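You operate a simulated robot arm through the tools that you are given. There is no shell and no other tool. Be economical: measure what you need, move in short steps, check, and stop when the job is done.

You are at the controls of a simulated robot arm. One attempt, no reset.

## Task
Fetch the dark steel cup and set it on top of the grey pale block on the top of the end bench. Put the blue mount on the top of the engine bench away in the blue tray on the frame bench. Put the numbered regulator that says "357" from the top of the end bench on top of the black air box there and the numbered regulator marked "356" on the blue label there. Turn the knob of the mount press to SHORT. Put one of the green tags from the tag shelf on the rework mat. Fetch the green foam and set it on the good mat. Take the grey tag from the top of the big pale cover and leave it on the good mat. Put the orange link on the good mat. Take the small rotor from the top of the big pale cover and leave it on the rework mat. Put the blue clip of station four in the blue crate on the far cart. Pull the left drawer of the wiring bench open. Any order will do. Set down upright: blue clip of station four.

It is judged by the outcome, as a careful person would: the job done as asked, and still so three seconds after it is handed in. It fails if anything else is knocked over, pushed out of place, dropped, spilled or broken. Lids that push on must go on centred and level and be pressed home; caps that screw on are set level and turned clockwise until they are tight.

## Robot
A 7-joint arm with a two-finger parallel gripper on a trunk, on a base that drives. Base frame: it is fixed to the floor where the robot stands at the start and does not move with it; the origin is under the middle of the robot, x ahead of it, y to its left, z up; the surface under the hand at the start is at about z = 85. Lengths are in cm, angles in degrees, forces in N, time in s.
With the tool pointing down near the work surface it reaches from about 26 to 58 cm from the robot's upright axis, wherever it stands. Its first joint turns from -166.0 to 166.0 degrees. Places, roughly: black air box [275, 0, 100]; blue clip of station four (5x3x5 cm) [-400, 330, 70]; blue crate on the far cart (31x20x10 cm) [-260, 70, 90]; blue label [250, 0, 75]; blue mount (4x4x3 cm) [170, 30, 90]; blue tray on the frame bench (26x12 cm) [-594, 54, 80]; dark steel cup (7x7x4 cm) [50, -10, 130]; good mat [-760, 750, 80]; green foam (8x8x4 cm) [-440, 560, 80]; green tag [-550, 750, 100]; grey tag [-425, 550, 75]; knob of the mount press [280, 20, 100]; left drawer of the wiring bench [-340, 160, 80]; numbered regulator [275, 0, 100]; orange link (6x2x5 cm) [-430, 500, 80]; pale block (6x8x10 cm) [220, 0, 90]; rework mat [-800, 750, 80]; small rotor (8x7x18 cm) [-440, 500, 90]. Payload 3.4 kg.
The tool frame sits at the grasp point between the pads (the TCP): z along the fingers, y along the line on which they close. The tips reach 3 cm beyond it. Largest opening 9.4 cm; finger width 2.8, thickness 1; the body of the gripper, 5 by 9.6 cm, starts 5.5 cm behind the TCP.
Orientation is that of the tool frame in the base frame, as a unit quaternion [w, x, y, z]. With the fingers straight down and closing along the base's y, the tool's x points along the base's -x, its y along +y and its z along -z.

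## Interface
- The arm moves only by the tool arm_command. Its argument "series" is a list of rows, each a list of 3 entries, a list of its own where there are three numbers: the shift along the base's x, y, z in cm, then the turn, a rotation vector about the base's x, y, z in degrees, then the finger opening in cm, from 0 to 9.4. In form: [[[x, y, z], [wx, wy, wz], gripper], ...]. A call has 1 to 12 rows; each row is the pose to reach, as a shift and turn from the pose commanded when the call began. Each row takes 0.2 s and may step no farther than 5 cm and 8.6 degrees from the row before; otherwise, or with a gripper value out of range, the whole call is refused. Where a pose cannot be reached the arm comes as near as it can. A force on the tool above 40 N (or 10 N above the force at the start of the call, whichever is more), or a blocked arm, ends the call early, and 0.2 s more pass. Each finger travels about 7.2 cm/s and halts on what it meets, pressing with about 38 N; the grip force reading is that of the motor and also rises with nothing between the fingers. The clock runs only during rows and for 0.2 s after the last one: add rows that repeat a pose to give the fingers time. It gives the time, the measured TCP pose, the force on the tool (base axes), the opening and the grip force at its end, in the units of the frame above (readings bear some noise), with the torque about the TCP (base axes, N m) and any sound that the robot's microphone picked up.
- Cameras (640 x 400 px; columns grow to the right, rows downward): "scene" is now at [0.99, 11.87, 168.14]; the picture's right is [-0.34, -0.94, 0.00], its down [-0.50, 0.18, -0.85] and it looks along [0.80, -0.29, -0.53] (base axes); focal length 264 px, centre (320, 200). "wrist" rides on the gripper at [7.6, 1.4, -10.3] in the tool frame; the picture's right is [-0.18, 0.98, 0.00], its down [-0.75, -0.14, -0.64] and it looks along [-0.63, -0.12, 0.77] (tool axes); focal length 243 px, centre (320, 200). There is no depth. A picture from a camera that has moved, and an enlarged one, comes with that camera's place and axes in the base frame and with its lens. The place of the scene camera against the robot may be out by one fixed shift of up to 1.8 cm in any direction.
- capture(camera): a new picture of that camera. It takes no simulated time.
- lift_body(by): slides the trunk up (or, below 0, down) by that many cm; the arm and the scene camera ride with it, the base frame stays. It gives what a move gives, with no picture.
- base_move(legs): drives the robot by 1 to 6 legs, each [ahead, left, turn to the left] in cm, cm and degrees, along the robot's own axes; the way and the turn of a leg run together, so that a leg with both is an arc; at most 150 cm and 180 degrees a leg. The arm and the cameras ride along, it lands a little off, and it stops where it bumps. It gives what a move gives.
- head_to(pan, tilt): turns the head with the scene camera to pan (to the left, within 155 degrees either way) and tilt (down, from -29 to 69), counted from straight ahead of the robot. It gives what a move gives.
- inspect(camera, box): a new picture of the part [left, top, right, bottom] of that camera's present view, enlarged. It takes no simulated time.
- job_done(): hands the job in; it is judged then, once.

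Go step by step. Nothing tells you exact positions but the pictures and the camera data: compare them with the known pose of the tool, close in by small moves and look again before you grip or let go. The budget is 546 turns and 328 pictures, counting those below and the enlarged ones. Unless the task says otherwise, let go and move clear before handing in, and close with one line.

The tools are called after "Emit:" as a command line: name --argument value ..., lists and objects as JSON in quotes. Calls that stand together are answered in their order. arm_command: Moves the arm, as the interface text tells. Its arguments: {"type":"object","properties":{"series":{"type":"array"}},"required":["series"]} The other tools are called the same way: lift_body (by) slides the trunk up or down; base_move (legs) drives the base; head_to (pan, tilt) turns the head that bears the scene camera; capture (camera) takes a picture; inspect (camera, box) takes an enlarged picture of a part of a camera's view; job_done () hands the job in.

At the start:

```text
time: 0.0
ee_pos: [28.11, 2.99, 143.89]
tcp_rot: [0.0, 0.0, 1.0, -0.001]
contact_force: [0.5, 0.0, -1.4]
moment: [0.0, -0.02, 0.01]
width: 9.41
grasp_force: 0.0
trunk travel left (down, up): [-32.5, 6.1]
robot x, y, heading: [0.21, 0.01, -0.2]
head pan, tilt: [-20.0, 31.8]
```

scene: 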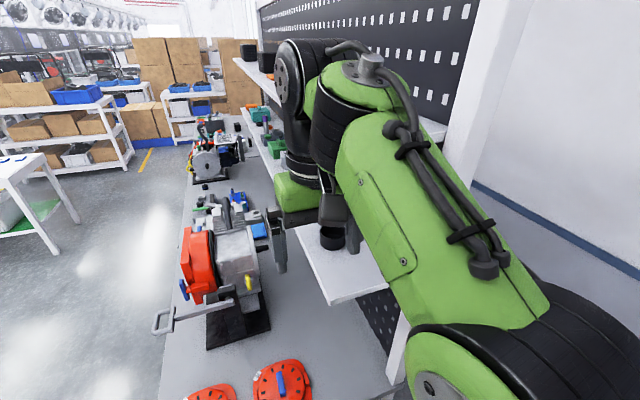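
wrist: 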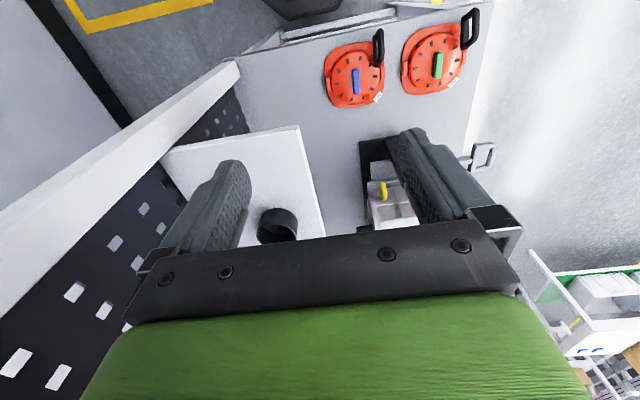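

I'm starting with a look around: the cup is on a shelf to the right ahead. I'll take a few views before moving.

Emit:
head_to --pan 0 --tilt 20

Emit:
capture --camera "scene"

Emit:
head_to --pan 70 --tilt 20

Emit:
capture --camera "scene"

Emit:
head_to --pan 140 --tilt 15

Emit:
capture --camera "scene"

```text
time: 0.8
ee_pos: [28.12, 3.04, 144.08]
tcp_rot: [0.0, -0.001, 1.0, -0.001]
contact_force: [0.2, -0.3, 0.6]
moment: [0.0, 0.01, -0.02]
width: 9.4
grasp_force: 0.1
trunk travel left (down, up): [-32.5, 6.1]
robot x, y, heading: [-0.09, 0.07, -0.2]
head pan, tilt: [0.0, 20.0]
```

```text
325 pictures are left
camera scene: at [1.88, 14.92, 170.03], right [0.0, -1.0, 0.0], down [-0.34, 0.0, -0.94], along [0.94, 0.0, -0.34], focal length 264 px, centre (320, 200)
```

scene: 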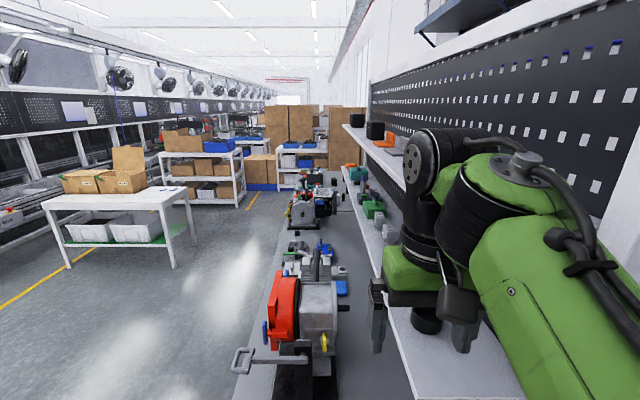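

```text
time: 2.2
ee_pos: [28.08, 3.0, 143.99]
tcp_rot: [0.0, 0.0, 1.0, -0.001]
contact_force: [0.3, 1.0, 0.1]
moment: [-0.01, 0.02, -0.01]
width: 9.41
grasp_force: 0.1
trunk travel left (down, up): [-32.5, 6.1]
robot x, y, heading: [-0.42, -0.21, -0.0]
head pan, tilt: [70.0, 20.0]
```

```text
324 pictures are left
camera scene: at [-4.24, 23.69, 170.03], right [0.94, -0.34, 0.0], down [-0.12, -0.32, -0.94], along [0.32, 0.88, -0.34], focal length 264 px, centre (320, 200)
```

scene: 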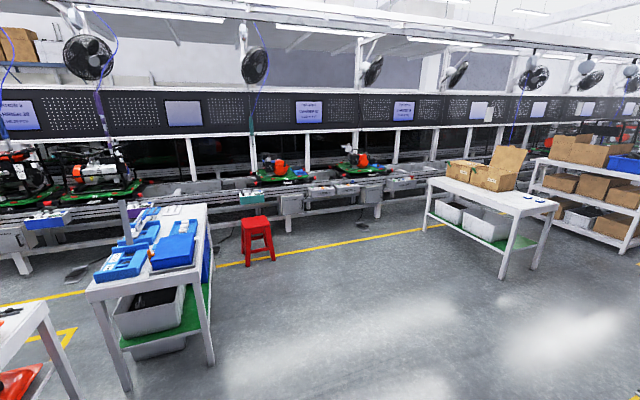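

```text
time: 3.6
ee_pos: [28.04, 3.01, 144.02]
tcp_rot: [0.0, 0.0, 1.0, -0.001]
contact_force: [0.2, -0.2, -0.7]
moment: [-0.02, 0.01, 0.02]
width: 9.39
grasp_force: 0.0
trunk travel left (down, up): [-32.5, 6.1]
robot x, y, heading: [-0.43, 0.05, 0.3]
head pan, tilt: [140.0, 15.0]
```

```text
323 pictures are left
camera scene: at [-14.58, 20.95, 170.84], right [0.64, 0.77, 0.0], down [0.2, -0.17, -0.97], along [-0.74, 0.62, -0.26], focal length 264 px, centre (320, 200)
```

scene: 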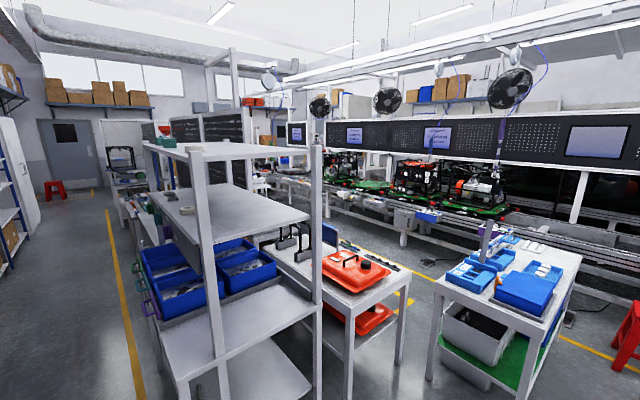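

The cup sits on the shelf board around x 45–50, y -8, z ~125. I'll move the hand a bit to get another angle on it.

Emit:
arm_command --series '[[[4, 0, 0], [0, 0, 0], 9.4], [[8, 0, 0], [0, 0, 0], 9.4], [[12, -3, 0], [0, 0, 0], 9.4]]'

Emit:
capture --camera "wrist"

Emit:
head_to --pan -10 --tilt 40

Emit:
capture --camera "scene"

```text
time: 4.0
ee_pos: [29.98, 3.26, 144.21]
tcp_rot: [-0.01, 0.011, 1.0, -0.001]
contact_force: [-20.4, 1.6, -6.7]
moment: [0.12, -1.93, -0.79]
width: 9.42
grasp_force: 0.0
trunk travel left (down, up): [-32.5, 6.1]
robot x, y, heading: [0.35, 0.3, 0.4]
head pan, tilt: [140.0, 15.0]
stopped in row 1: the force on the tool passed its limit at 122 N (the readings are from after the stop); the commanded pose is now the measured one
```

```text
322 pictures are left
camera wrist: at [22.54, 4.88, 154.67], right [0.2, 0.98, -0.01], down [0.76, -0.15, 0.63], along [0.61, -0.13, -0.78], focal length 243 px, centre (320, 200)
```

wrist: 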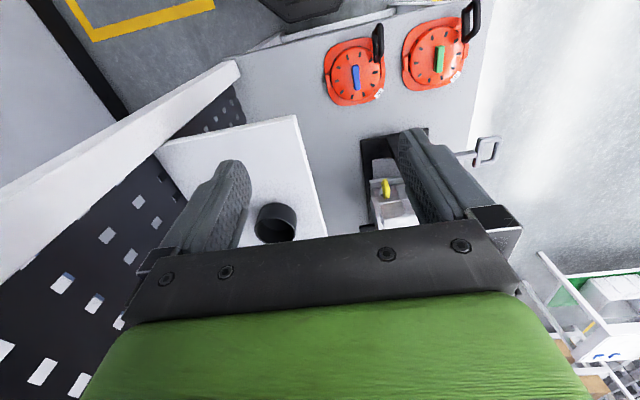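

```text
time: 6.4
ee_pos: [29.94, 3.24, 144.22]
tcp_rot: [-0.007, 0.009, 1.0, -0.001]
contact_force: [-15.2, 2.4, 0.2]
moment: [-0.3, -1.66, -0.51]
width: 9.42
grasp_force: 0.1
trunk travel left (down, up): [-32.5, 6.1]
robot x, y, heading: [-0.02, -0.23, 0.0]
head pan, tilt: [-10.0, 40.0]
```

```text
321 pictures are left
camera scene: at [0.38, 13.56, 166.89], right [-0.17, -0.98, 0.0], down [-0.63, 0.11, -0.77], along [0.76, -0.13, -0.64], focal length 264 px, centre (320, 200)
```

scene: 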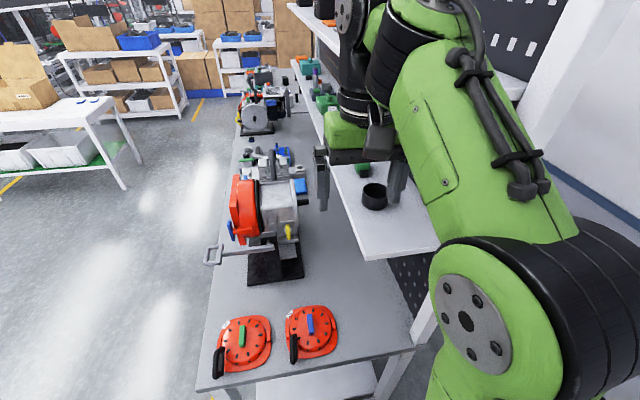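

The wrist bumped something (an upper shelf end, probably). Backing off and looking.

Emit:
arm_command --series '[[[-3, 0, 0], [0, 0, 0], 9.4], [[-4, 2, 0], [0, 0, 0], 9.4]]'

Emit:
head_to --pan -30 --tilt 10

Emit:
capture --camera "scene"

```text
time: 7.0
ee_pos: [26.4, 5.22, 144.17]
tcp_rot: [-0.01, 0.008, 1.0, -0.001]
contact_force: [0.7, 0.3, -0.4]
moment: [-0.02, 0.0, 0.02]
width: 9.41
grasp_force: 0.1
trunk travel left (down, up): [-32.5, 6.1]
robot x, y, heading: [0.06, 0.34, -0.1]
head pan, tilt: [-10.0, 40.0]
```

```text
time: 8.0
ee_pos: [26.28, 5.15, 144.06]
tcp_rot: [-0.011, 0.009, 1.0, -0.001]
contact_force: [-0.4, 0.4, -1.0]
moment: [0.02, 0.0, -0.02]
width: 9.4
grasp_force: 0.1
trunk travel left (down, up): [-32.5, 6.1]
robot x, y, heading: [0.12, 0.39, -0.3]
head pan, tilt: [-30.0, 10.0]
```

```text
320 pictures are left
camera scene: at [0.62, 10.31, 171.65], right [-0.5, -0.87, 0.0], down [-0.15, 0.09, -0.98], along [0.85, -0.49, -0.17], focal length 264 px, centre (320, 200)
```

scene: 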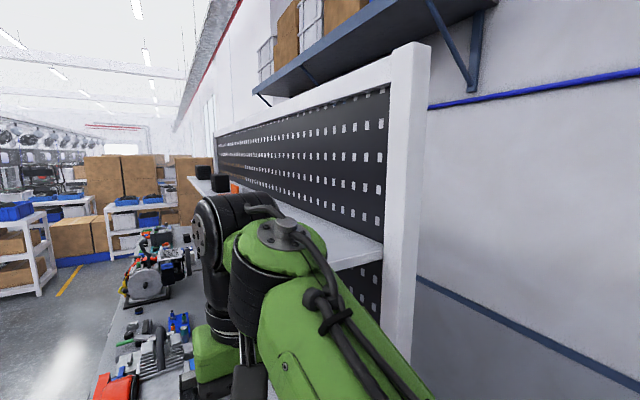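

The upper shelf (z≈151–154, front edge y≈-5, starting x≈35) overhangs the cup at about (51.7, -9.6), shelf top z≈121. I'll need a tilted approach from the end; I'll turn the hand 180° so its camera is on top, then tilt.

Emit:
arm_command --series '[[[0, 4, 0], [0, 0, 0], 9.4], [[0, 8, 0], [0, 0, 8.5], 9.4], [[0, 8, 0], [0, 0, 17], 9.4], [[0, 8, 0], [0, 0, 25.5], 9.4], [[0, 8, 0], [0, 0, 34], 9.4], [[0, 8, 0], [0, 0, 42.5], 9.4], [[0, 8, 0], [0, 0, 51], 9.4], [[0, 8, 0], [0, 0, 59.5], 9.4], [[0, 8, 0], [0, 0, 68], 9.4], [[0, 8, 0], [0, 0, 76.5], 9.4], [[0, 8, 0], [0, 0, 85], 9.4], [[0, 8, 0], [0, 0, 90], 9.4]]'

Emit:
capture --camera "scene"

```text
time: 9.5
ee_pos: [26.49, 13.27, 144.11]
tcp_rot: [-0.007, -0.372, 0.928, -0.005]
contact_force: [-0.1, 1.9, -1.9]
moment: [-0.15, -0.04, -0.09]
width: 9.4
grasp_force: 0.1
trunk travel left (down, up): [-32.5, 6.1]
robot x, y, heading: [-0.08, -0.11, -0.1]
head pan, tilt: [-30.0, 10.0]
stopped in row 7: the force on the tool passed its limit at 46 N (the readings are from after the stop); the commanded pose is now the measured one
```

```text
319 pictures are left
camera scene: at [0.63, 10.31, 171.66], right [-0.5, -0.87, 0.0], down [-0.15, 0.09, -0.98], along [0.85, -0.49, -0.17], focal length 264 px, centre (320, 200)
```

scene: 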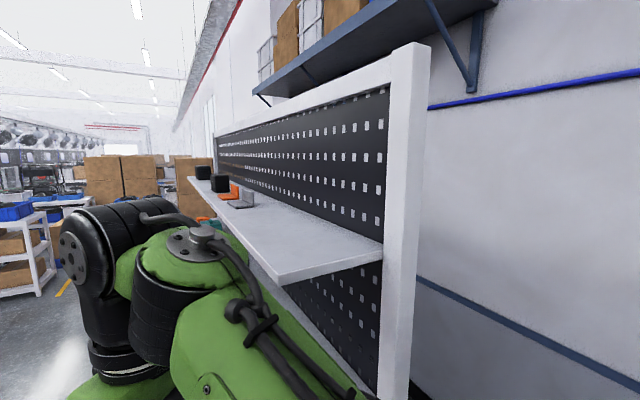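

The upper shelf corner is now clear: near corner (36, -3, 154). Testing whether the turn stop was a joint limit or a bump: a small further turn.

Emit:
arm_command --series '[[[0, 2, 0], [0, 0, 4], 9.4], [[0, 4, 0], [0, 0, 8], 9.4], [[0, 4, 0], [0, 0, 14], 9.4]]'

Emit:
capture --camera "wrist"

```text
time: 9.9
ee_pos: [26.68, 15.46, 143.98]
tcp_rot: [-0.002, -0.406, 0.914, -0.004]
contact_force: [3.8, 4.6, -9.1]
moment: [-0.2, 0.08, -0.12]
width: 9.38
grasp_force: 0.0
trunk travel left (down, up): [-32.5, 6.1]
robot x, y, heading: [-0.05, -0.06, 0.2]
head pan, tilt: [-30.0, 10.0]
stopped in row 2: the force on the tool passed its limit at 48 N (the readings are from after the stop); the commanded pose is now the measured one
```

```text
318 pictures are left
camera wrist: at [20.56, 10.85, 154.42], right [-0.61, 0.79, -0.01], down [0.61, 0.47, 0.64], along [0.51, 0.38, -0.77], focal length 243 px, centre (320, 200)
```

wrist: 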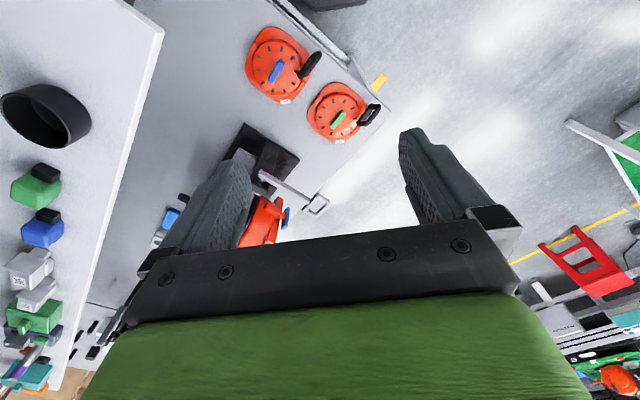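

Looks like a joint limit. Turning the other way instead.

Emit:
arm_command --series '[[[0, 0, 0], [0, 0, -8], 9.4], [[0, 0, 0], [0, 0, -16], 9.4], [[0, 0, 0], [0, 0, -24], 9.4], [[0, 0, 0], [0, 0, -32], 9.4], [[0, 0, 0], [0, 0, -40], 9.4], [[0, 0, 0], [0, 0, -48], 9.4], [[0, 0, 0], [0, 0, -56], 9.4], [[0, 0, 0], [0, 0, -64], 9.4], [[0, 0, 0], [0, 0, -72], 9.4], [[0, 0, 0], [0, 0, -80], 9.4], [[0, 0, 0], [0, 0, -88], 9.4], [[0, 0, 0], [0, 0, -96], 9.4]]'

Emit:
arm_command --series '[[[0, 0, 0], [0, 0, -8], 9.4], [[0, 0, 0], [0, 0, -16], 9.4], [[0, 0, 0], [0, 0, -24], 9.4], [[0, 0, 0], [0, 0, -32], 9.4], [[0, 0, 0], [0, 0, -40], 9.4], [[0, 0, 0], [0, 0, -48], 9.4], [[0, 0, 0], [0, 0, -56], 9.4], [[0, 0, 0], [0, 0, -64], 9.4], [[0, 0, 0], [0, 0, -72], 9.4], [[0, 0, 0], [0, 0, -80], 9.4], [[0, 0, 0], [0, 0, -88], 9.4], [[0, 0, 0], [0, 0, -96], 9.4]]'

```text
time: 10.4
ee_pos: [26.75, 15.37, 144.13]
tcp_rot: [0.0, -0.317, 0.948, -0.003]
contact_force: [0.2, 0.3, -0.5]
moment: [-0.02, -0.02, -0.02]
width: 9.4
grasp_force: 0.1
trunk travel left (down, up): [-32.5, 6.1]
robot x, y, heading: [-0.14, 0.26, -0.0]
head pan, tilt: [-30.0, 10.0]
stopped in row 2: the force on the tool passed its limit at 64 N (the readings are from after the stop); the commanded pose is now the measured one
```

```text
time: 13.1
ee_pos: [26.65, 15.42, 144.1]
tcp_rot: [-0.002, 0.494, 0.869, -0.002]
contact_force: [1.0, -0.1, -0.6]
moment: [0.0, 0.02, 0.0]
width: 9.38
grasp_force: 0.1
trunk travel left (down, up): [-32.5, 6.1]
robot x, y, heading: [-0.05, 0.21, 0.2]
head pan, tilt: [-30.0, 10.0]
```

Emit:
arm_command --series '[[[0, 0, 0], [0, 0, -8], 9.4], [[0, 0, 0], [0, 0, -16], 9.4], [[0, 0, 0], [0, 0, -24], 9.4], [[0, 0, 0], [0, 0, -32], 9.4], [[0, 0, 0], [0, 0, -40], 9.4], [[0, 0, 0], [0, 0, -48], 9.4], [[0, 0, 0], [0, 0, -56], 9.4], [[0, 0, 0], [0, 0, -64], 9.4], [[0, 0, 0], [0, 0, -72], 9.4], [[0, 0, 0], [0, 0, -80], 9.4], [[0, 0, 0], [0, 0, -88], 9.4], [[0, 0, 0], [0, 0, -96], 9.4]]'

Emit:
capture --camera "wrist"

```text
time: 15.7
ee_pos: [26.79, 15.52, 144.24]
tcp_rot: [-0.002, 0.977, 0.215, 0.001]
contact_force: [0.6, 0.6, -0.4]
moment: [0.01, -0.01, 0.03]
width: 9.37
grasp_force: 0.0
trunk travel left (down, up): [-32.5, 6.1]
robot x, y, heading: [0.02, 0.27, -0.1]
head pan, tilt: [-30.0, 10.0]
```

```text
317 pictures are left
camera wrist: at [34.17, 17.39, 154.44], right [0.25, -0.97, 0.0], down [-0.74, -0.19, 0.64], along [-0.62, -0.15, -0.77], focal length 243 px, centre (320, 200)
```

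wrist: 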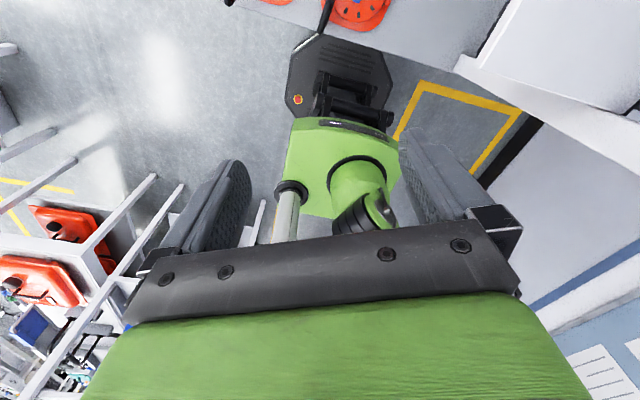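

The flip works. Finishing the yaw to face along +x, then tilting the fingers 50° from vertical toward +x.

Emit:
arm_command --series '[[[0, 0, 0], [0, 0, -8], 9.4], [[0, 0, 0], [0, 0, -16], 9.4], [[0, 0, 0], [0, 0, -24.8], 9.4], [[0, 0, 0], [0, 0, -24.8], 9.4]]'

Emit:
arm_command --series '[[[2, 0, 0], [0, -8.5, 0], 9.4], [[4, 0, 0], [0, -17, 0], 9.4], [[6, 0, 0], [0, -25.5, 0], 9.4], [[8, 0, 0], [0, -34, 0], 9.4], [[10, 0, 0], [0, -42, 0], 9.4], [[12, 0, 0], [0, -50, 0], 9.4], [[12, 0, 0], [0, -50, 0], 9.4]]'

Emit:
head_to --pan -15 --tilt 35

Emit:
capture --camera "scene"

Emit:
capture --camera "wrist"

```text
refused: row 3 steps farther than a row can; nothing moved
```

```text
time: 17.2
ee_pos: [38.62, 15.45, 144.08]
tcp_rot: [0.089, 0.885, 0.197, 0.413]
contact_force: [0.4, -0.2, 0.5]
moment: [-0.01, 0.0, -0.02]
width: 9.4
grasp_force: 0.0
trunk travel left (down, up): [-32.5, 6.1]
robot x, y, heading: [-0.02, 0.15, 0.1]
head pan, tilt: [-30.0, 10.0]
```

```text
time: 18.1
ee_pos: [38.69, 15.54, 144.21]
tcp_rot: [0.089, 0.885, 0.197, 0.413]
contact_force: [-0.3, 0.4, 0.7]
moment: [0.0, 0.02, 0.02]
width: 9.42
grasp_force: 0.1
trunk travel left (down, up): [-32.5, 6.1]
robot x, y, heading: [-0.27, -0.14, 0.2]
head pan, tilt: [-15.0, 35.0]
```

```text
316 pictures are left
camera scene: at [1.07, 12.65, 167.65], right [-0.26, -0.97, 0.0], down [-0.55, 0.15, -0.82], along [0.79, -0.21, -0.57], focal length 264 px, centre (320, 200)
```

scene: 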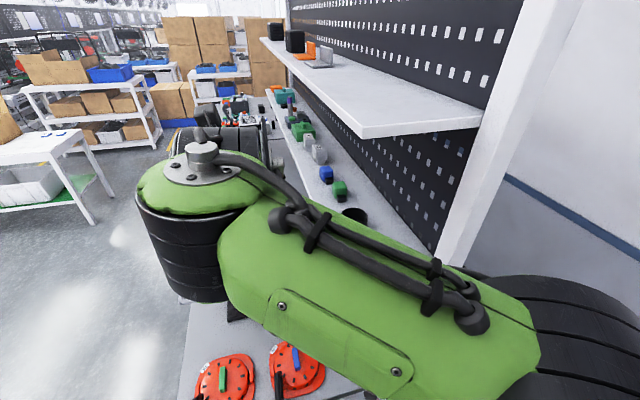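

```text
315 pictures are left
camera wrist: at [35.62, 17.33, 156.49], right [0.16, -0.97, 0.19], down [-0.97, -0.19, -0.16], along [0.19, -0.16, -0.97], focal length 243 px, centre (320, 200)
```

wrist: 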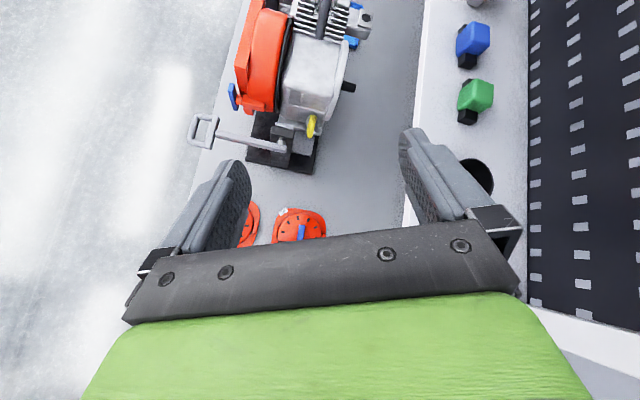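

Emit:
arm_command --series '[[[-1, -3, -2], [6.33, 0, -5.32], 9.4], [[-2, -6, -4], [12.67, 0, -10.63], 9.4], [[-3, -9, -6], [19, 0, -15.95], 9.4], [[-5, -13, -8], [19, 0, -15.95], 9.4], [[-5, -17.5, -9], [19, 0, -15.95], 9.4], [[-5, -22, -10], [19, 0, -15.95], 9.4], [[-5, -25, -11], [19, 0, -15.95], 9.4], [[-5, -25, -11], [19, 0, -15.95], 9.4]]'

Emit:
capture --camera "wrist"

Emit:
capture --camera "scene"

```text
time: 19.9
ee_pos: [33.7, -9.56, 133.05]
tcp_rot: [-0.002, 0.906, 0.002, 0.423]
contact_force: [0.1, 0.0, -0.5]
moment: [0.0, 0.03, 0.0]
width: 9.39
grasp_force: 0.1
out of reach, approached as far as the arm can: row 3, 4, 5
trunk travel left (down, up): [-32.5, 6.1]
robot x, y, heading: [0.52, 0.24, 0.1]
head pan, tilt: [-15.0, 35.0]
```

```text
314 pictures are left
camera wrist: at [30.57, -11.01, 145.51], right [-0.11, -0.98, -0.14], down [-0.98, 0.14, -0.17], along [0.18, 0.12, -0.98], focal length 243 px, centre (320, 200)
```

wrist: 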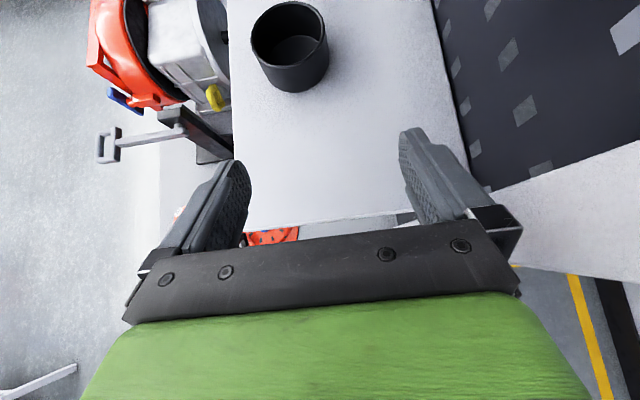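

```text
313 pictures are left
camera scene: at [1.22, 12.56, 167.65], right [-0.26, -0.97, 0.0], down [-0.55, 0.15, -0.82], along [0.79, -0.21, -0.57], focal length 264 px, centre (320, 200)
```

scene: 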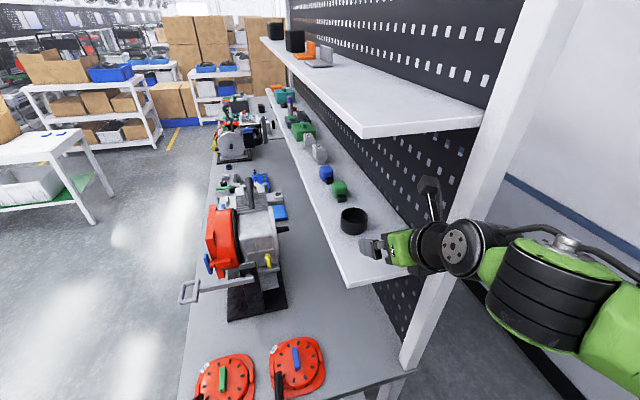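

Emit:
arm_command --series '[[[4, 1, -1], [0, 0, 0], 9.4], [[8, 1.3, -3], [0, 0, 0], 9.4], [[8, 1.3, -3], [0, 0, 0], 9.4]]'

Emit:
capture --camera "wrist"

Emit:
inspect --camera "scene" --box '[280, 160, 480, 285]'

```text
time: 20.7
ee_pos: [41.62, -8.31, 130.41]
tcp_rot: [-0.002, 0.905, 0.002, 0.425]
contact_force: [-0.7, -1.0, 0.5]
moment: [-0.01, 0.01, -0.01]
width: 9.41
grasp_force: 0.0
trunk travel left (down, up): [-32.5, 6.1]
robot x, y, heading: [-0.55, 0.57, 0.2]
head pan, tilt: [-15.0, 35.0]
```

```text
312 pictures are left
camera wrist: at [38.44, -9.77, 142.81], right [-0.11, -0.98, -0.14], down [-0.98, 0.14, -0.17], along [0.18, 0.12, -0.98], focal length 243 px, centre (320, 200)
```

wrist: 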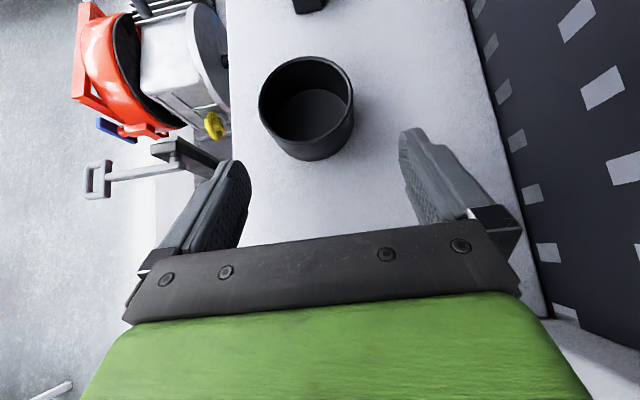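

```text
3.20 times, centred on (380, 222) of scene
camera zoom: at [0.93, 12.63, 167.65], right [-0.26, -0.97, 0.0], down [-0.55, 0.15, -0.82], along [0.79, -0.21, -0.57], focal length 845 px, centre (128, 128)
```

zoom: 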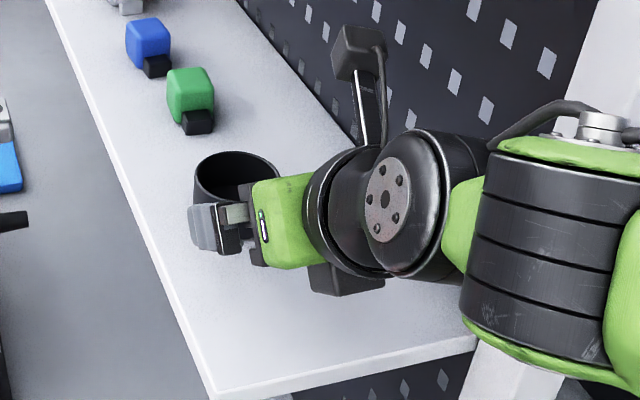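

The cup is near (49.5, -7.8), rim z≈126. Advancing along the finger direction most of the way, then looking again.

Emit:
arm_command --series '[[[2.5, 0.5, -1.7], [0, 0, 0], 9.4], [[5, 0.5, -3.5], [0, 0, 0], 9.4], [[5, 0.5, -3.5], [0, 0, 0], 9.4]]'

Emit:
capture --camera "wrist"

Emit:
inspect --camera "scene" --box '[280, 160, 480, 285]'

```text
time: 21.4
ee_pos: [45.83, -7.62, 127.93]
tcp_rot: [-0.001, 0.9, 0.003, 0.436]
contact_force: [-32.3, -2.3, 34.7]
moment: [0.64, 0.45, 0.69]
width: 9.26
grasp_force: 0.1
trunk travel left (down, up): [-32.5, 6.1]
robot x, y, heading: [-0.19, -0.09, -0.0]
head pan, tilt: [-15.0, 35.0]
stopped in row 3: the force on the tool passed its limit at 59 N (the readings are from after the stop); the commanded pose is now the measured one
```

```text
310 pictures are left
camera wrist: at [42.51, -9.12, 140.31], right [-0.11, -0.98, -0.14], down [-0.97, 0.14, -0.19], along [0.21, 0.12, -0.97], focal length 243 px, centre (320, 200)
```

wrist: 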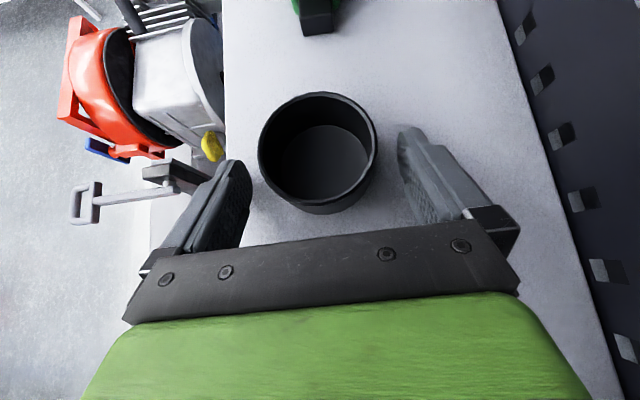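

```text
3.20 times, centred on (380, 222) of scene
camera zoom: at [-0.41, 12.64, 167.69], right [-0.26, -0.97, 0.0], down [-0.55, 0.15, -0.82], along [0.8, -0.21, -0.57], focal length 845 px, centre (128, 128)
```

zoom: 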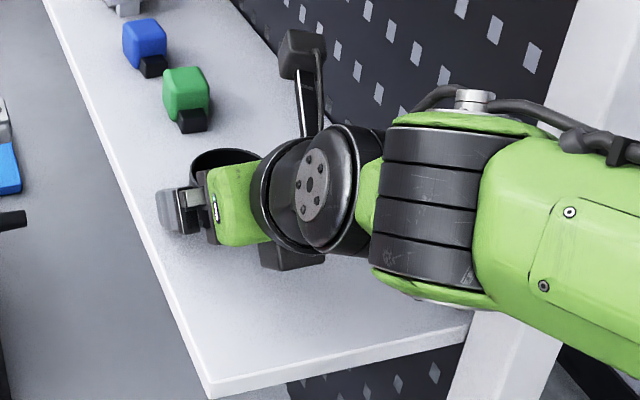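

Tips touched the shelf, so its top is z≈124.9 and the cup centre is (47.8, -8.0). Lifting slightly, moving in 2 cm, then closing.

Emit:
arm_command --series '[[[0, 0, 0.8], [0, 0, 0], 9.4], [[1, -0.3, 0.8], [0, 0, 0], 9.4], [[2.2, -0.4, 0.6], [0, 0, 0], 9.4], [[2.2, -0.4, 0.6], [0, 0, 0], 9.4]]'

Emit:
capture --camera "wrist"

```text
time: 22.4
ee_pos: [49.01, -8.11, 128.02]
tcp_rot: [-0.002, 0.903, 0.003, 0.43]
contact_force: [-2.8, -0.7, 2.4]
moment: [0.02, 0.02, 0.13]
width: 9.39
grasp_force: 0.0
trunk travel left (down, up): [-32.5, 6.1]
robot x, y, heading: [-0.04, -0.09, 0.0]
head pan, tilt: [-15.0, 35.0]
```

```text
308 pictures are left
camera wrist: at [45.81, -9.51, 140.37], right [-0.11, -0.98, -0.14], down [-0.97, 0.14, -0.18], along [0.2, 0.12, -0.97], focal length 243 px, centre (320, 200)
```

wrist: 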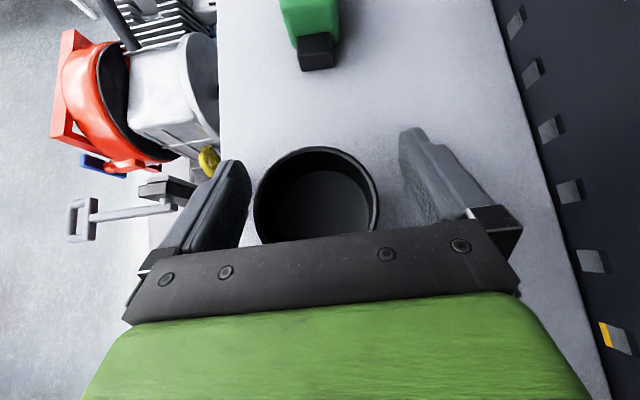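

Emit:
arm_command --series '[[[-0.5, 0.4, 0.3], [0, 0, 0], 9.4], [[-0.5, 0.4, 0.3], [0, 0, 0], 8], [[-0.5, 0.4, 0.3], [0, 0, 0], 6.5], [[-0.5, 0.4, 0.3], [0, 0, 0], 5.5], [[-0.5, 0.4, 0.3], [0, 0, 0], 5.5]]'

Emit:
capture --camera "wrist"

```text
time: 23.6
ee_pos: [48.58, -7.61, 128.32]
tcp_rot: [-0.001, 0.903, 0.002, 0.43]
contact_force: [-0.8, -0.6, -0.5]
moment: [0.03, -0.01, -0.03]
width: 5.87
grasp_force: 38.2
trunk travel left (down, up): [-32.5, 6.1]
robot x, y, heading: [0.0, -0.01, 0.1]
head pan, tilt: [-15.0, 35.0]
```

```text
307 pictures are left
camera wrist: at [45.39, -9.13, 140.66], right [-0.11, -0.98, -0.14], down [-0.97, 0.14, -0.18], along [0.2, 0.12, -0.97], focal length 243 px, centre (320, 200)
```

wrist: 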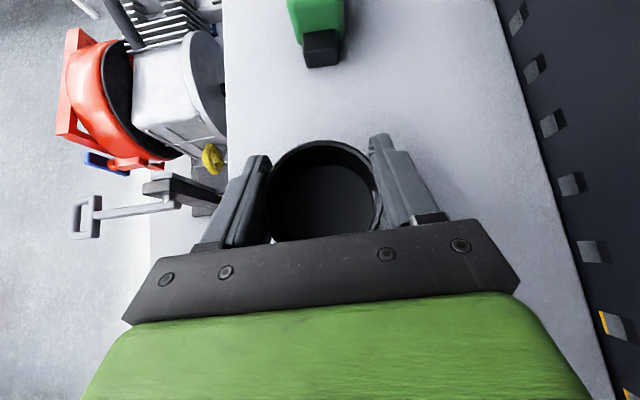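

Gripped (5.9 cm). Lifting slightly and backing out.

Emit:
arm_command --series '[[[0, 0, 1.5], [0, 0, 0], 5.2], [[-2, 0, 3], [0, 0, 0], 5.2], [[-6, 0, 4], [0, 0, 0], 5.2], [[-10, 0, 5], [0, 0, 0], 5.2], [[-14, 0, 6], [0, 0, 0], 5.2], [[-14, 4, 6], [0, 0, 0], 5.2], [[-14, 9, 6], [0, 0, 0], 5.2], [[-14, 14, 6], [0, 0, 0], 5.2], [[-14, 19, 6], [0, 0, 0], 5.2]]'

Emit:
head_to --pan 0 --tilt 25

Emit:
capture --camera "scene"

Emit:
inspect --camera "scene" --box '[200, 60, 400, 185]'

```text
time: 25.6
ee_pos: [38.88, 1.89, 138.1]
tcp_rot: [0.003, 0.899, -0.007, 0.438]
contact_force: [-0.5, 9.6, 0.1]
moment: [-0.5, -0.04, -0.55]
width: 5.19
grasp_force: 0.0
out of reach, approached as far as the arm can: row 7, 8, 9
trunk travel left (down, up): [-32.5, 6.1]
robot x, y, heading: [-0.46, -0.09, 0.0]
head pan, tilt: [-15.0, 35.0]
```

```text
time: 26.4
ee_pos: [38.73, 1.48, 138.25]
tcp_rot: [0.007, 0.899, -0.014, 0.438]
contact_force: [-0.4, 0.6, -0.4]
moment: [0.01, -0.01, 0.04]
width: 5.21
grasp_force: 0.0
trunk travel left (down, up): [-32.5, 6.1]
robot x, y, heading: [0.22, -0.35, -0.1]
head pan, tilt: [0.0, 25.0]
```

```text
306 pictures are left
camera scene: at [1.63, 14.88, 169.22], right [0.0, -1.0, 0.0], down [-0.42, 0.0, -0.91], along [0.91, 0.0, -0.42], focal length 264 px, centre (320, 200)
```

scene: 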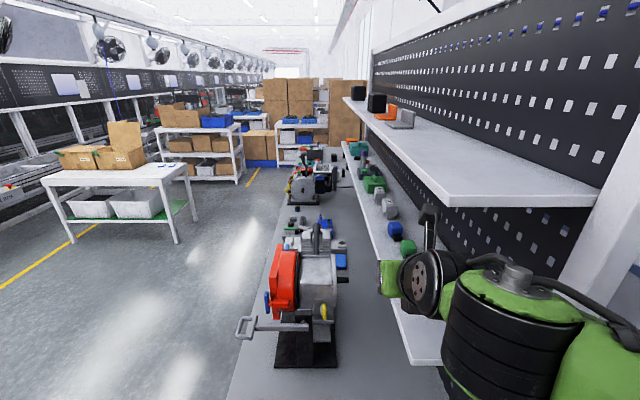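

```text
3.20 times, centred on (300, 122) of scene
camera zoom: at [1.63, 14.88, 169.22], right [0.0, -1.0, 0.0], down [-0.42, 0.0, -0.91], along [0.91, 0.0, -0.42], focal length 845 px, centre (384, 448)
```

zoom: 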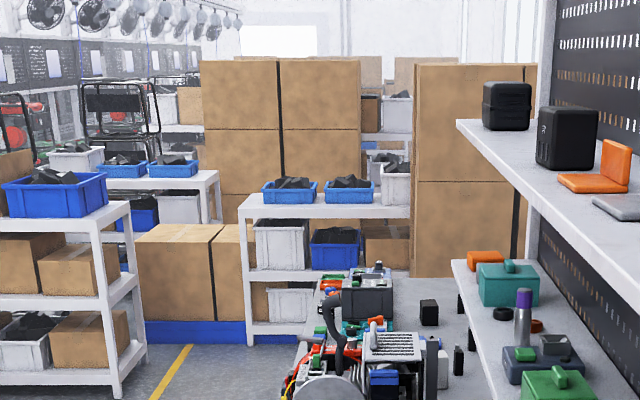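

The grip force is 0 now; checking whether the cup is still held.

Emit:
capture --camera "wrist"

```text
304 pictures are left
camera wrist: at [35.22, 0.2, 150.52], right [-0.14, -0.98, -0.14], down [-0.97, 0.17, -0.2], along [0.22, 0.11, -0.97], focal length 243 px, centre (320, 200)
```

wrist: 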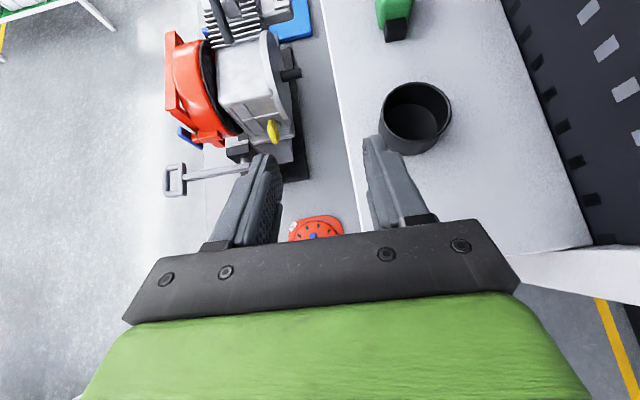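

The cup still stands untouched at (47.9, -7.8); rim z≈128.5. The pads gripped past its centre and slid off; I'll regrip with the tip part of the pads at the centre.

Emit:
arm_command --series '[[[0, 0, 0], [0, 0, 0], 7], [[0, -3, -2], [0, 0, 0], 9.4], [[0, -7, -4], [0, 0, 0], 9.4], [[1, -9.2, -7], [0, 0, 0], 9.4], [[2, -9.2, -7], [0, 0, 0], 9.4]]'

Emit:
capture --camera "wrist"

```text
time: 27.6
ee_pos: [40.87, -6.0, 131.2]
tcp_rot: [-0.001, 0.903, 0.002, 0.43]
contact_force: [0.1, -0.2, 0.4]
moment: [0.0, 0.0, 0.0]
width: 9.41
grasp_force: 0.0
trunk travel left (down, up): [-32.5, 6.1]
robot x, y, heading: [-0.09, 0.19, -0.1]
head pan, tilt: [0.0, 25.0]
```

```text
303 pictures are left
camera wrist: at [37.61, -7.54, 143.44], right [-0.11, -0.98, -0.14], down [-0.97, 0.14, -0.18], along [0.2, 0.12, -0.97], focal length 243 px, centre (320, 200)
```

wrist: 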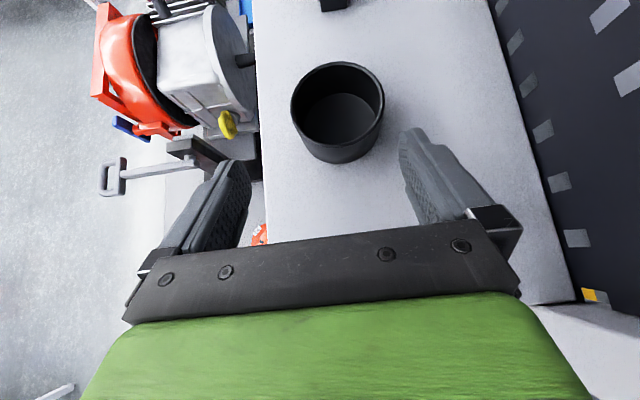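

Moving to (46.5, -7.8, 128.0).

Emit:
arm_command --series '[[[2.5, -1.8, -1.2], [0, 0, 0], 9.4], [[5.5, -1.8, -3.2], [0, 0, 0], 9.4], [[5.5, -1.8, -3.2], [0, 0, 0], 9.4]]'

Emit:
capture --camera "wrist"

```text
time: 28.4
ee_pos: [46.38, -7.99, 127.9]
tcp_rot: [0.0, 0.902, 0.002, 0.431]
contact_force: [-0.8, 0.8, 8.0]
moment: [-0.04, -0.14, 0.16]
width: 9.31
grasp_force: 0.1
trunk travel left (down, up): [-32.5, 6.1]
robot x, y, heading: [-0.31, -0.04, 0.3]
head pan, tilt: [0.0, 25.0]
```

```text
302 pictures are left
camera wrist: at [43.08, -9.41, 140.36], right [-0.11, -0.98, -0.14], down [-0.97, 0.13, -0.18], along [0.2, 0.12, -0.97], focal length 243 px, centre (320, 200)
```

wrist: 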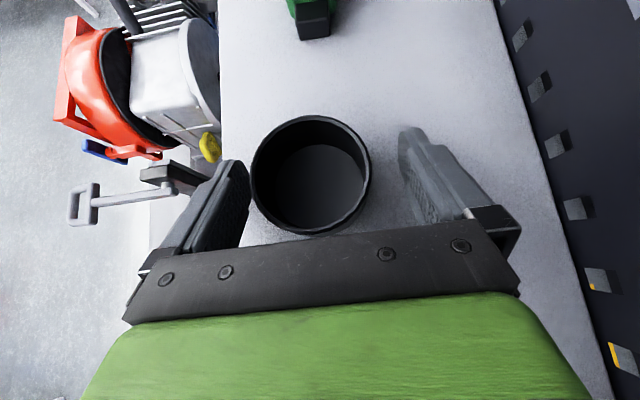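

Emit:
arm_command --series '[[[0.3, 0.4, 0.15], [0, 0, 0], 9.4], [[0.3, 0.5, 0.15], [0, 0, 0], 8], [[0.3, 0.5, 0.15], [0, 0, 0], 6.5], [[0.3, 0.5, 0.15], [0, 0, 0], 4], [[0.3, 0.5, 0.15], [0, 0, 0], 4]]'

Emit:
arm_command --series '[[[0, 0, 0.7], [0, 0, 0], 4], [[0, 0, 1.5], [0, 0, 0], 4], [[0, 0, 1.5], [0, 0, 0], 4]]'

Emit:
capture --camera "wrist"

```text
time: 29.6
ee_pos: [46.6, -7.47, 128.1]
tcp_rot: [-0.001, 0.903, 0.003, 0.429]
contact_force: [0.6, -0.6, 0.8]
moment: [-0.01, 0.02, 0.0]
width: 6.05
grasp_force: 38.2
trunk travel left (down, up): [-32.5, 6.1]
robot x, y, heading: [-0.05, -0.1, 0.1]
head pan, tilt: [0.0, 25.0]
```

```text
time: 30.4
ee_pos: [46.56, -7.39, 129.48]
tcp_rot: [-0.001, 0.903, 0.002, 0.43]
contact_force: [0.1, 0.9, -0.5]
moment: [0.04, 0.01, 0.0]
width: 6.05
grasp_force: 38.2
trunk travel left (down, up): [-32.5, 6.1]
robot x, y, heading: [-0.22, 0.05, 0.1]
head pan, tilt: [0.0, 25.0]
```

```text
301 pictures are left
camera wrist: at [43.38, -8.8, 141.9], right [-0.11, -0.98, -0.14], down [-0.97, 0.14, -0.18], along [0.2, 0.12, -0.97], focal length 243 px, centre (320, 200)
```

wrist: 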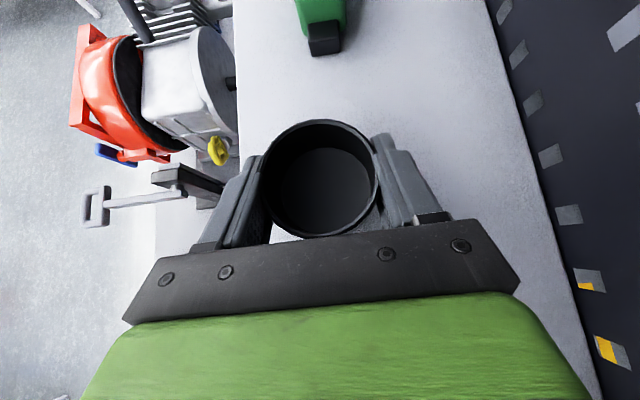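

The cup is held (6.05 cm, 38 N). Backing out past the shelf end.

Emit:
arm_command --series '[[[-2, 0, 1.5], [0, 0, 0], 4], [[-5, 0, 2.5], [0, 0, 0], 4], [[-8, 0, 4], [0, 0, 0], 4], [[-8, 3, 5], [0, 0, 0], 4], [[-8, 7, 6], [0, 0, 0], 4], [[-8, 11, 6], [0, 0, 0], 4], [[-8, 11, 6], [0, 0, 0], 4]]'

Emit:
capture --camera "wrist"

Emit:
capture --camera "scene"

```text
time: 32.0
ee_pos: [38.66, 2.09, 135.51]
tcp_rot: [0.0, 0.903, 0.003, 0.429]
contact_force: [-1.0, 0.7, -1.3]
moment: [-0.01, 0.0, 0.02]
width: 6.09
grasp_force: 38.4
out of reach, approached as far as the arm can: row 6, 7
trunk travel left (down, up): [-32.5, 6.1]
robot x, y, heading: [0.16, -0.04, 0.2]
head pan, tilt: [0.0, 25.0]
```

```text
300 pictures are left
camera wrist: at [35.39, 0.66, 147.9], right [-0.11, -0.98, -0.14], down [-0.97, 0.14, -0.18], along [0.2, 0.12, -0.97], focal length 243 px, centre (320, 200)
```

wrist: 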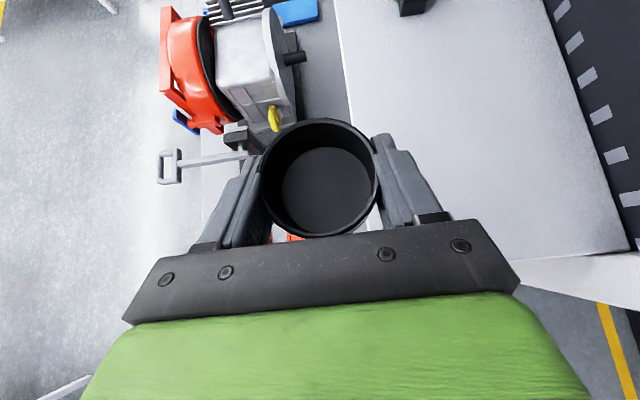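

```text
299 pictures are left
camera scene: at [1.7, 15.48, 169.17], right [0.0, -1.0, 0.0], down [-0.42, 0.0, -0.91], along [0.91, 0.0, -0.42], focal length 264 px, centre (320, 200)
```

scene: 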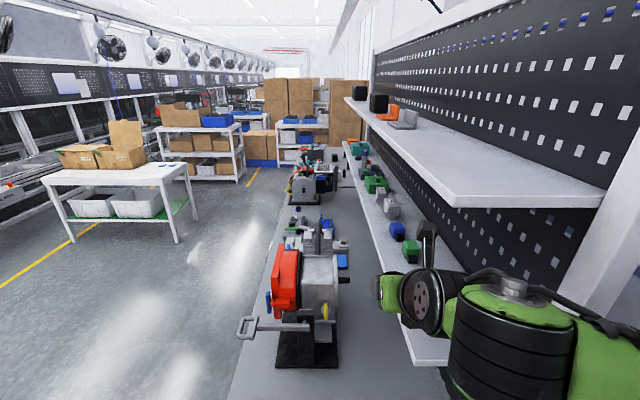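

Now backing away, moving into the aisle, and driving towards the end bench.

Emit:
base_move --legs '[[-30, 0, 0], [0, 90, 0], [120, 0, 0]]'

Emit:
head_to --pan -40 --tilt 20

Emit:
capture --camera "scene"

```text
time: 44.2
ee_pos: [128.24, 96.32, 135.4]
tcp_rot: [-0.009, 0.903, 0.018, 0.429]
contact_force: [0.5, 0.0, -0.8]
moment: [0.01, 0.02, 0.01]
width: 5.99
grasp_force: 38.0
trunk travel left (down, up): [-32.5, 6.1]
robot x, y, heading: [89.66, 93.33, 2.0]
head pan, tilt: [0.0, 25.0]
```

```text
time: 45.2
ee_pos: [128.21, 96.19, 135.47]
tcp_rot: [-0.009, 0.903, 0.018, 0.43]
contact_force: [-0.1, 0.5, -2.2]
moment: [0.0, -0.02, -0.01]
width: 5.97
grasp_force: 38.4
trunk travel left (down, up): [-32.5, 6.1]
robot x, y, heading: [89.59, 93.38, 2.0]
head pan, tilt: [-40.0, 20.0]
```

```text
298 pictures are left
camera scene: at [89.03, 102.3, 170.03], right [-0.62, -0.79, 0.0], down [-0.27, 0.21, -0.94], along [0.74, -0.58, -0.34], focal length 264 px, centre (320, 200)
```

scene: 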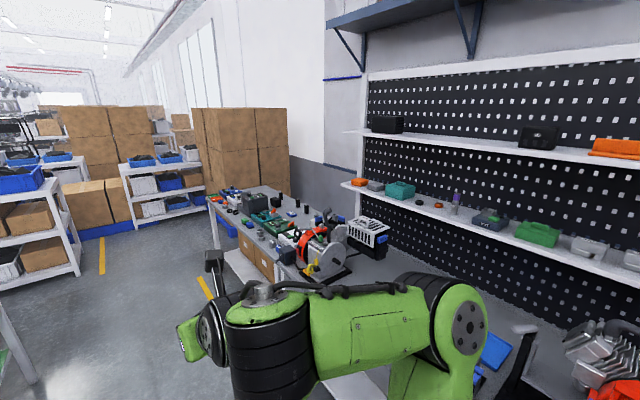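

Emit:
base_move --legs '[[70, 0, -2]]'

Emit:
head_to --pan -50 --tilt 30

Emit:
capture --camera "scene"

Emit:
inspect --camera "scene" --box '[100, 50, 420, 250]'

```text
time: 49.0
ee_pos: [196.01, 96.38, 135.41]
tcp_rot: [-0.002, 0.903, 0.004, 0.43]
contact_force: [0.0, 1.1, -1.9]
moment: [-0.01, -0.02, -0.01]
width: 5.97
grasp_force: 38.0
trunk travel left (down, up): [-32.5, 6.1]
robot x, y, heading: [157.44, 94.55, -0.1]
head pan, tilt: [-40.0, 20.0]
```

```text
time: 49.7
ee_pos: [195.94, 96.47, 135.45]
tcp_rot: [-0.002, 0.903, 0.005, 0.43]
contact_force: [0.6, 0.1, -0.9]
moment: [0.02, 0.01, 0.02]
width: 5.96
grasp_force: 38.3
trunk travel left (down, up): [-32.5, 6.1]
robot x, y, heading: [157.4, 94.5, 0.2]
head pan, tilt: [-50.0, 30.0]
```

```text
297 pictures are left
camera scene: at [155.64, 102.61, 168.43], right [-0.76, -0.65, 0.0], down [-0.32, 0.38, -0.87], along [0.56, -0.66, -0.5], focal length 264 px, centre (320, 200)
```

scene: 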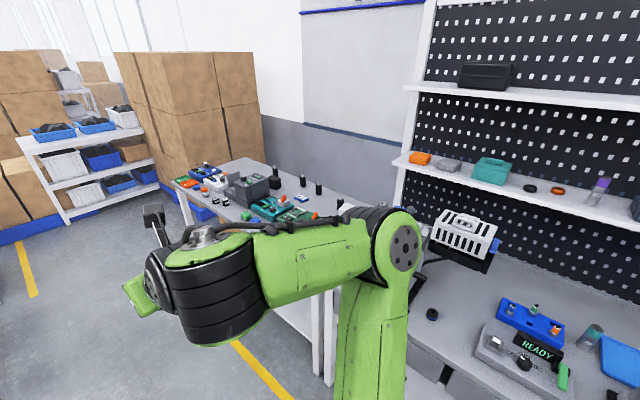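

```text
2.00 times, centred on (260, 150) of scene
camera zoom: at [155.64, 102.61, 168.43], right [-0.76, -0.65, 0.0], down [-0.32, 0.38, -0.87], along [0.56, -0.66, -0.5], focal length 528 px, centre (440, 300)
```

zoom: 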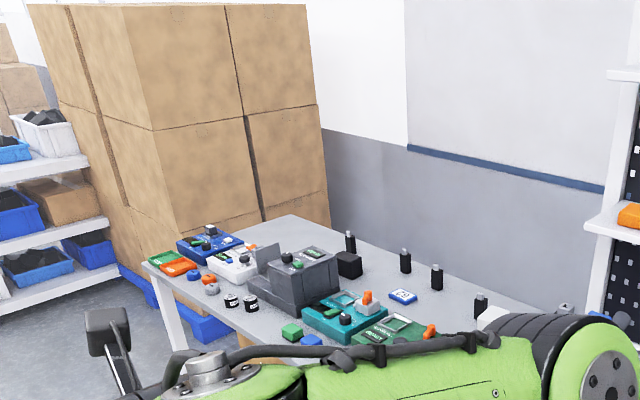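

The end bench spans about x 215–348, y -22 to 42. I'll drive alongside it and turn to face it.

Emit:
base_move --legs '[[60, 5, 0], [0, 0, -90]]'

Emit:
head_to --pan 15 --tilt 35

Emit:
capture --camera "scene"

Emit:
capture --camera "wrist"

```text
time: 56.9
ee_pos: [219.26, 61.69, 135.4]
tcp_rot: [0.301, 0.645, -0.632, 0.307]
contact_force: [0.2, -0.8, -0.9]
moment: [0.05, 0.02, -0.01]
width: 5.98
grasp_force: 38.0
trunk travel left (down, up): [-32.5, 6.1]
robot x, y, heading: [217.01, 100.41, -89.3]
head pan, tilt: [-50.0, 30.0]
```

```text
time: 58.3
ee_pos: [219.25, 61.83, 135.54]
tcp_rot: [0.3, 0.645, -0.632, 0.307]
contact_force: [-0.3, -1.1, -0.2]
moment: [0.02, -0.03, 0.0]
width: 5.93
grasp_force: 38.3
trunk travel left (down, up): [-32.5, 6.1]
robot x, y, heading: [217.12, 100.64, -89.4]
head pan, tilt: [15.0, 35.0]
```

```text
295 pictures are left
camera scene: at [233.16, 97.85, 167.65], right [-0.96, -0.27, 0.0], down [-0.15, 0.55, -0.82], along [0.22, -0.79, -0.57], focal length 264 px, centre (320, 200)
```

scene: 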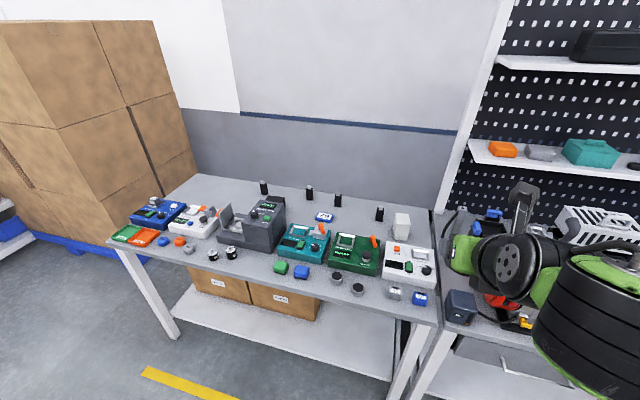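

```text
294 pictures are left
camera wrist: at [217.7, 64.87, 147.89], right [-0.98, 0.1, -0.14], down [0.12, 0.98, -0.18], along [0.12, -0.19, -0.97], focal length 243 px, centre (320, 200)
```

wrist: 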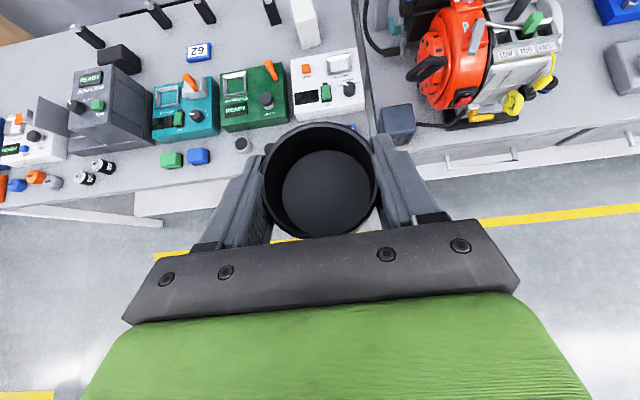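

Emit:
inspect --camera "scene" --box '[100, 160, 280, 272]'

Emit:
inspect --camera "scene" --box '[260, 190, 440, 302]'

```text
3.56 times, centred on (190, 216) of scene
camera zoom: at [233.16, 97.85, 167.65], right [-0.96, -0.27, 0.0], down [-0.15, 0.55, -0.82], along [0.22, -0.79, -0.57], focal length 939 px, centre (782, 143)
```

zoom: 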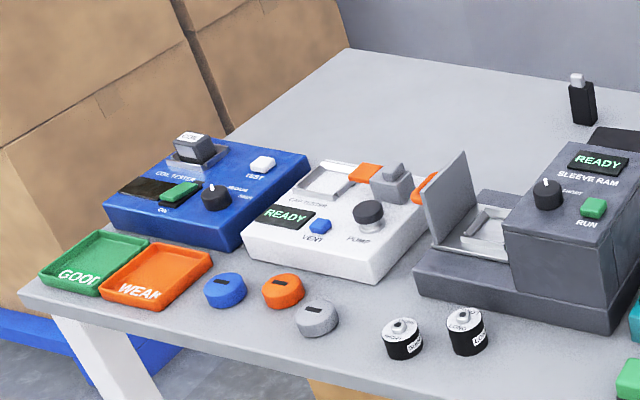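

```text
3.56 times, centred on (350, 246) of scene
camera zoom: at [233.16, 97.85, 167.65], right [-0.96, -0.27, 0.0], down [-0.15, 0.55, -0.82], along [0.22, -0.79, -0.57], focal length 939 px, centre (213, 36)
```

zoom: 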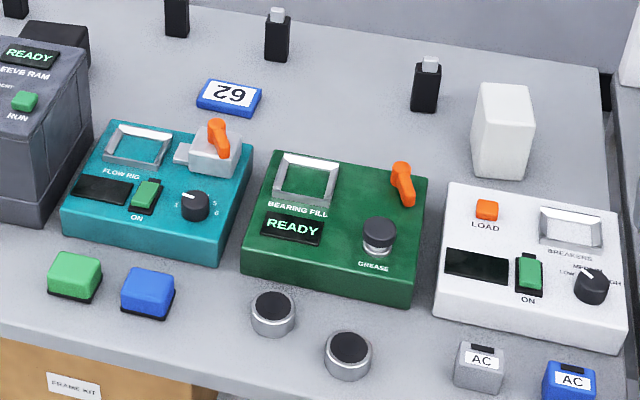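

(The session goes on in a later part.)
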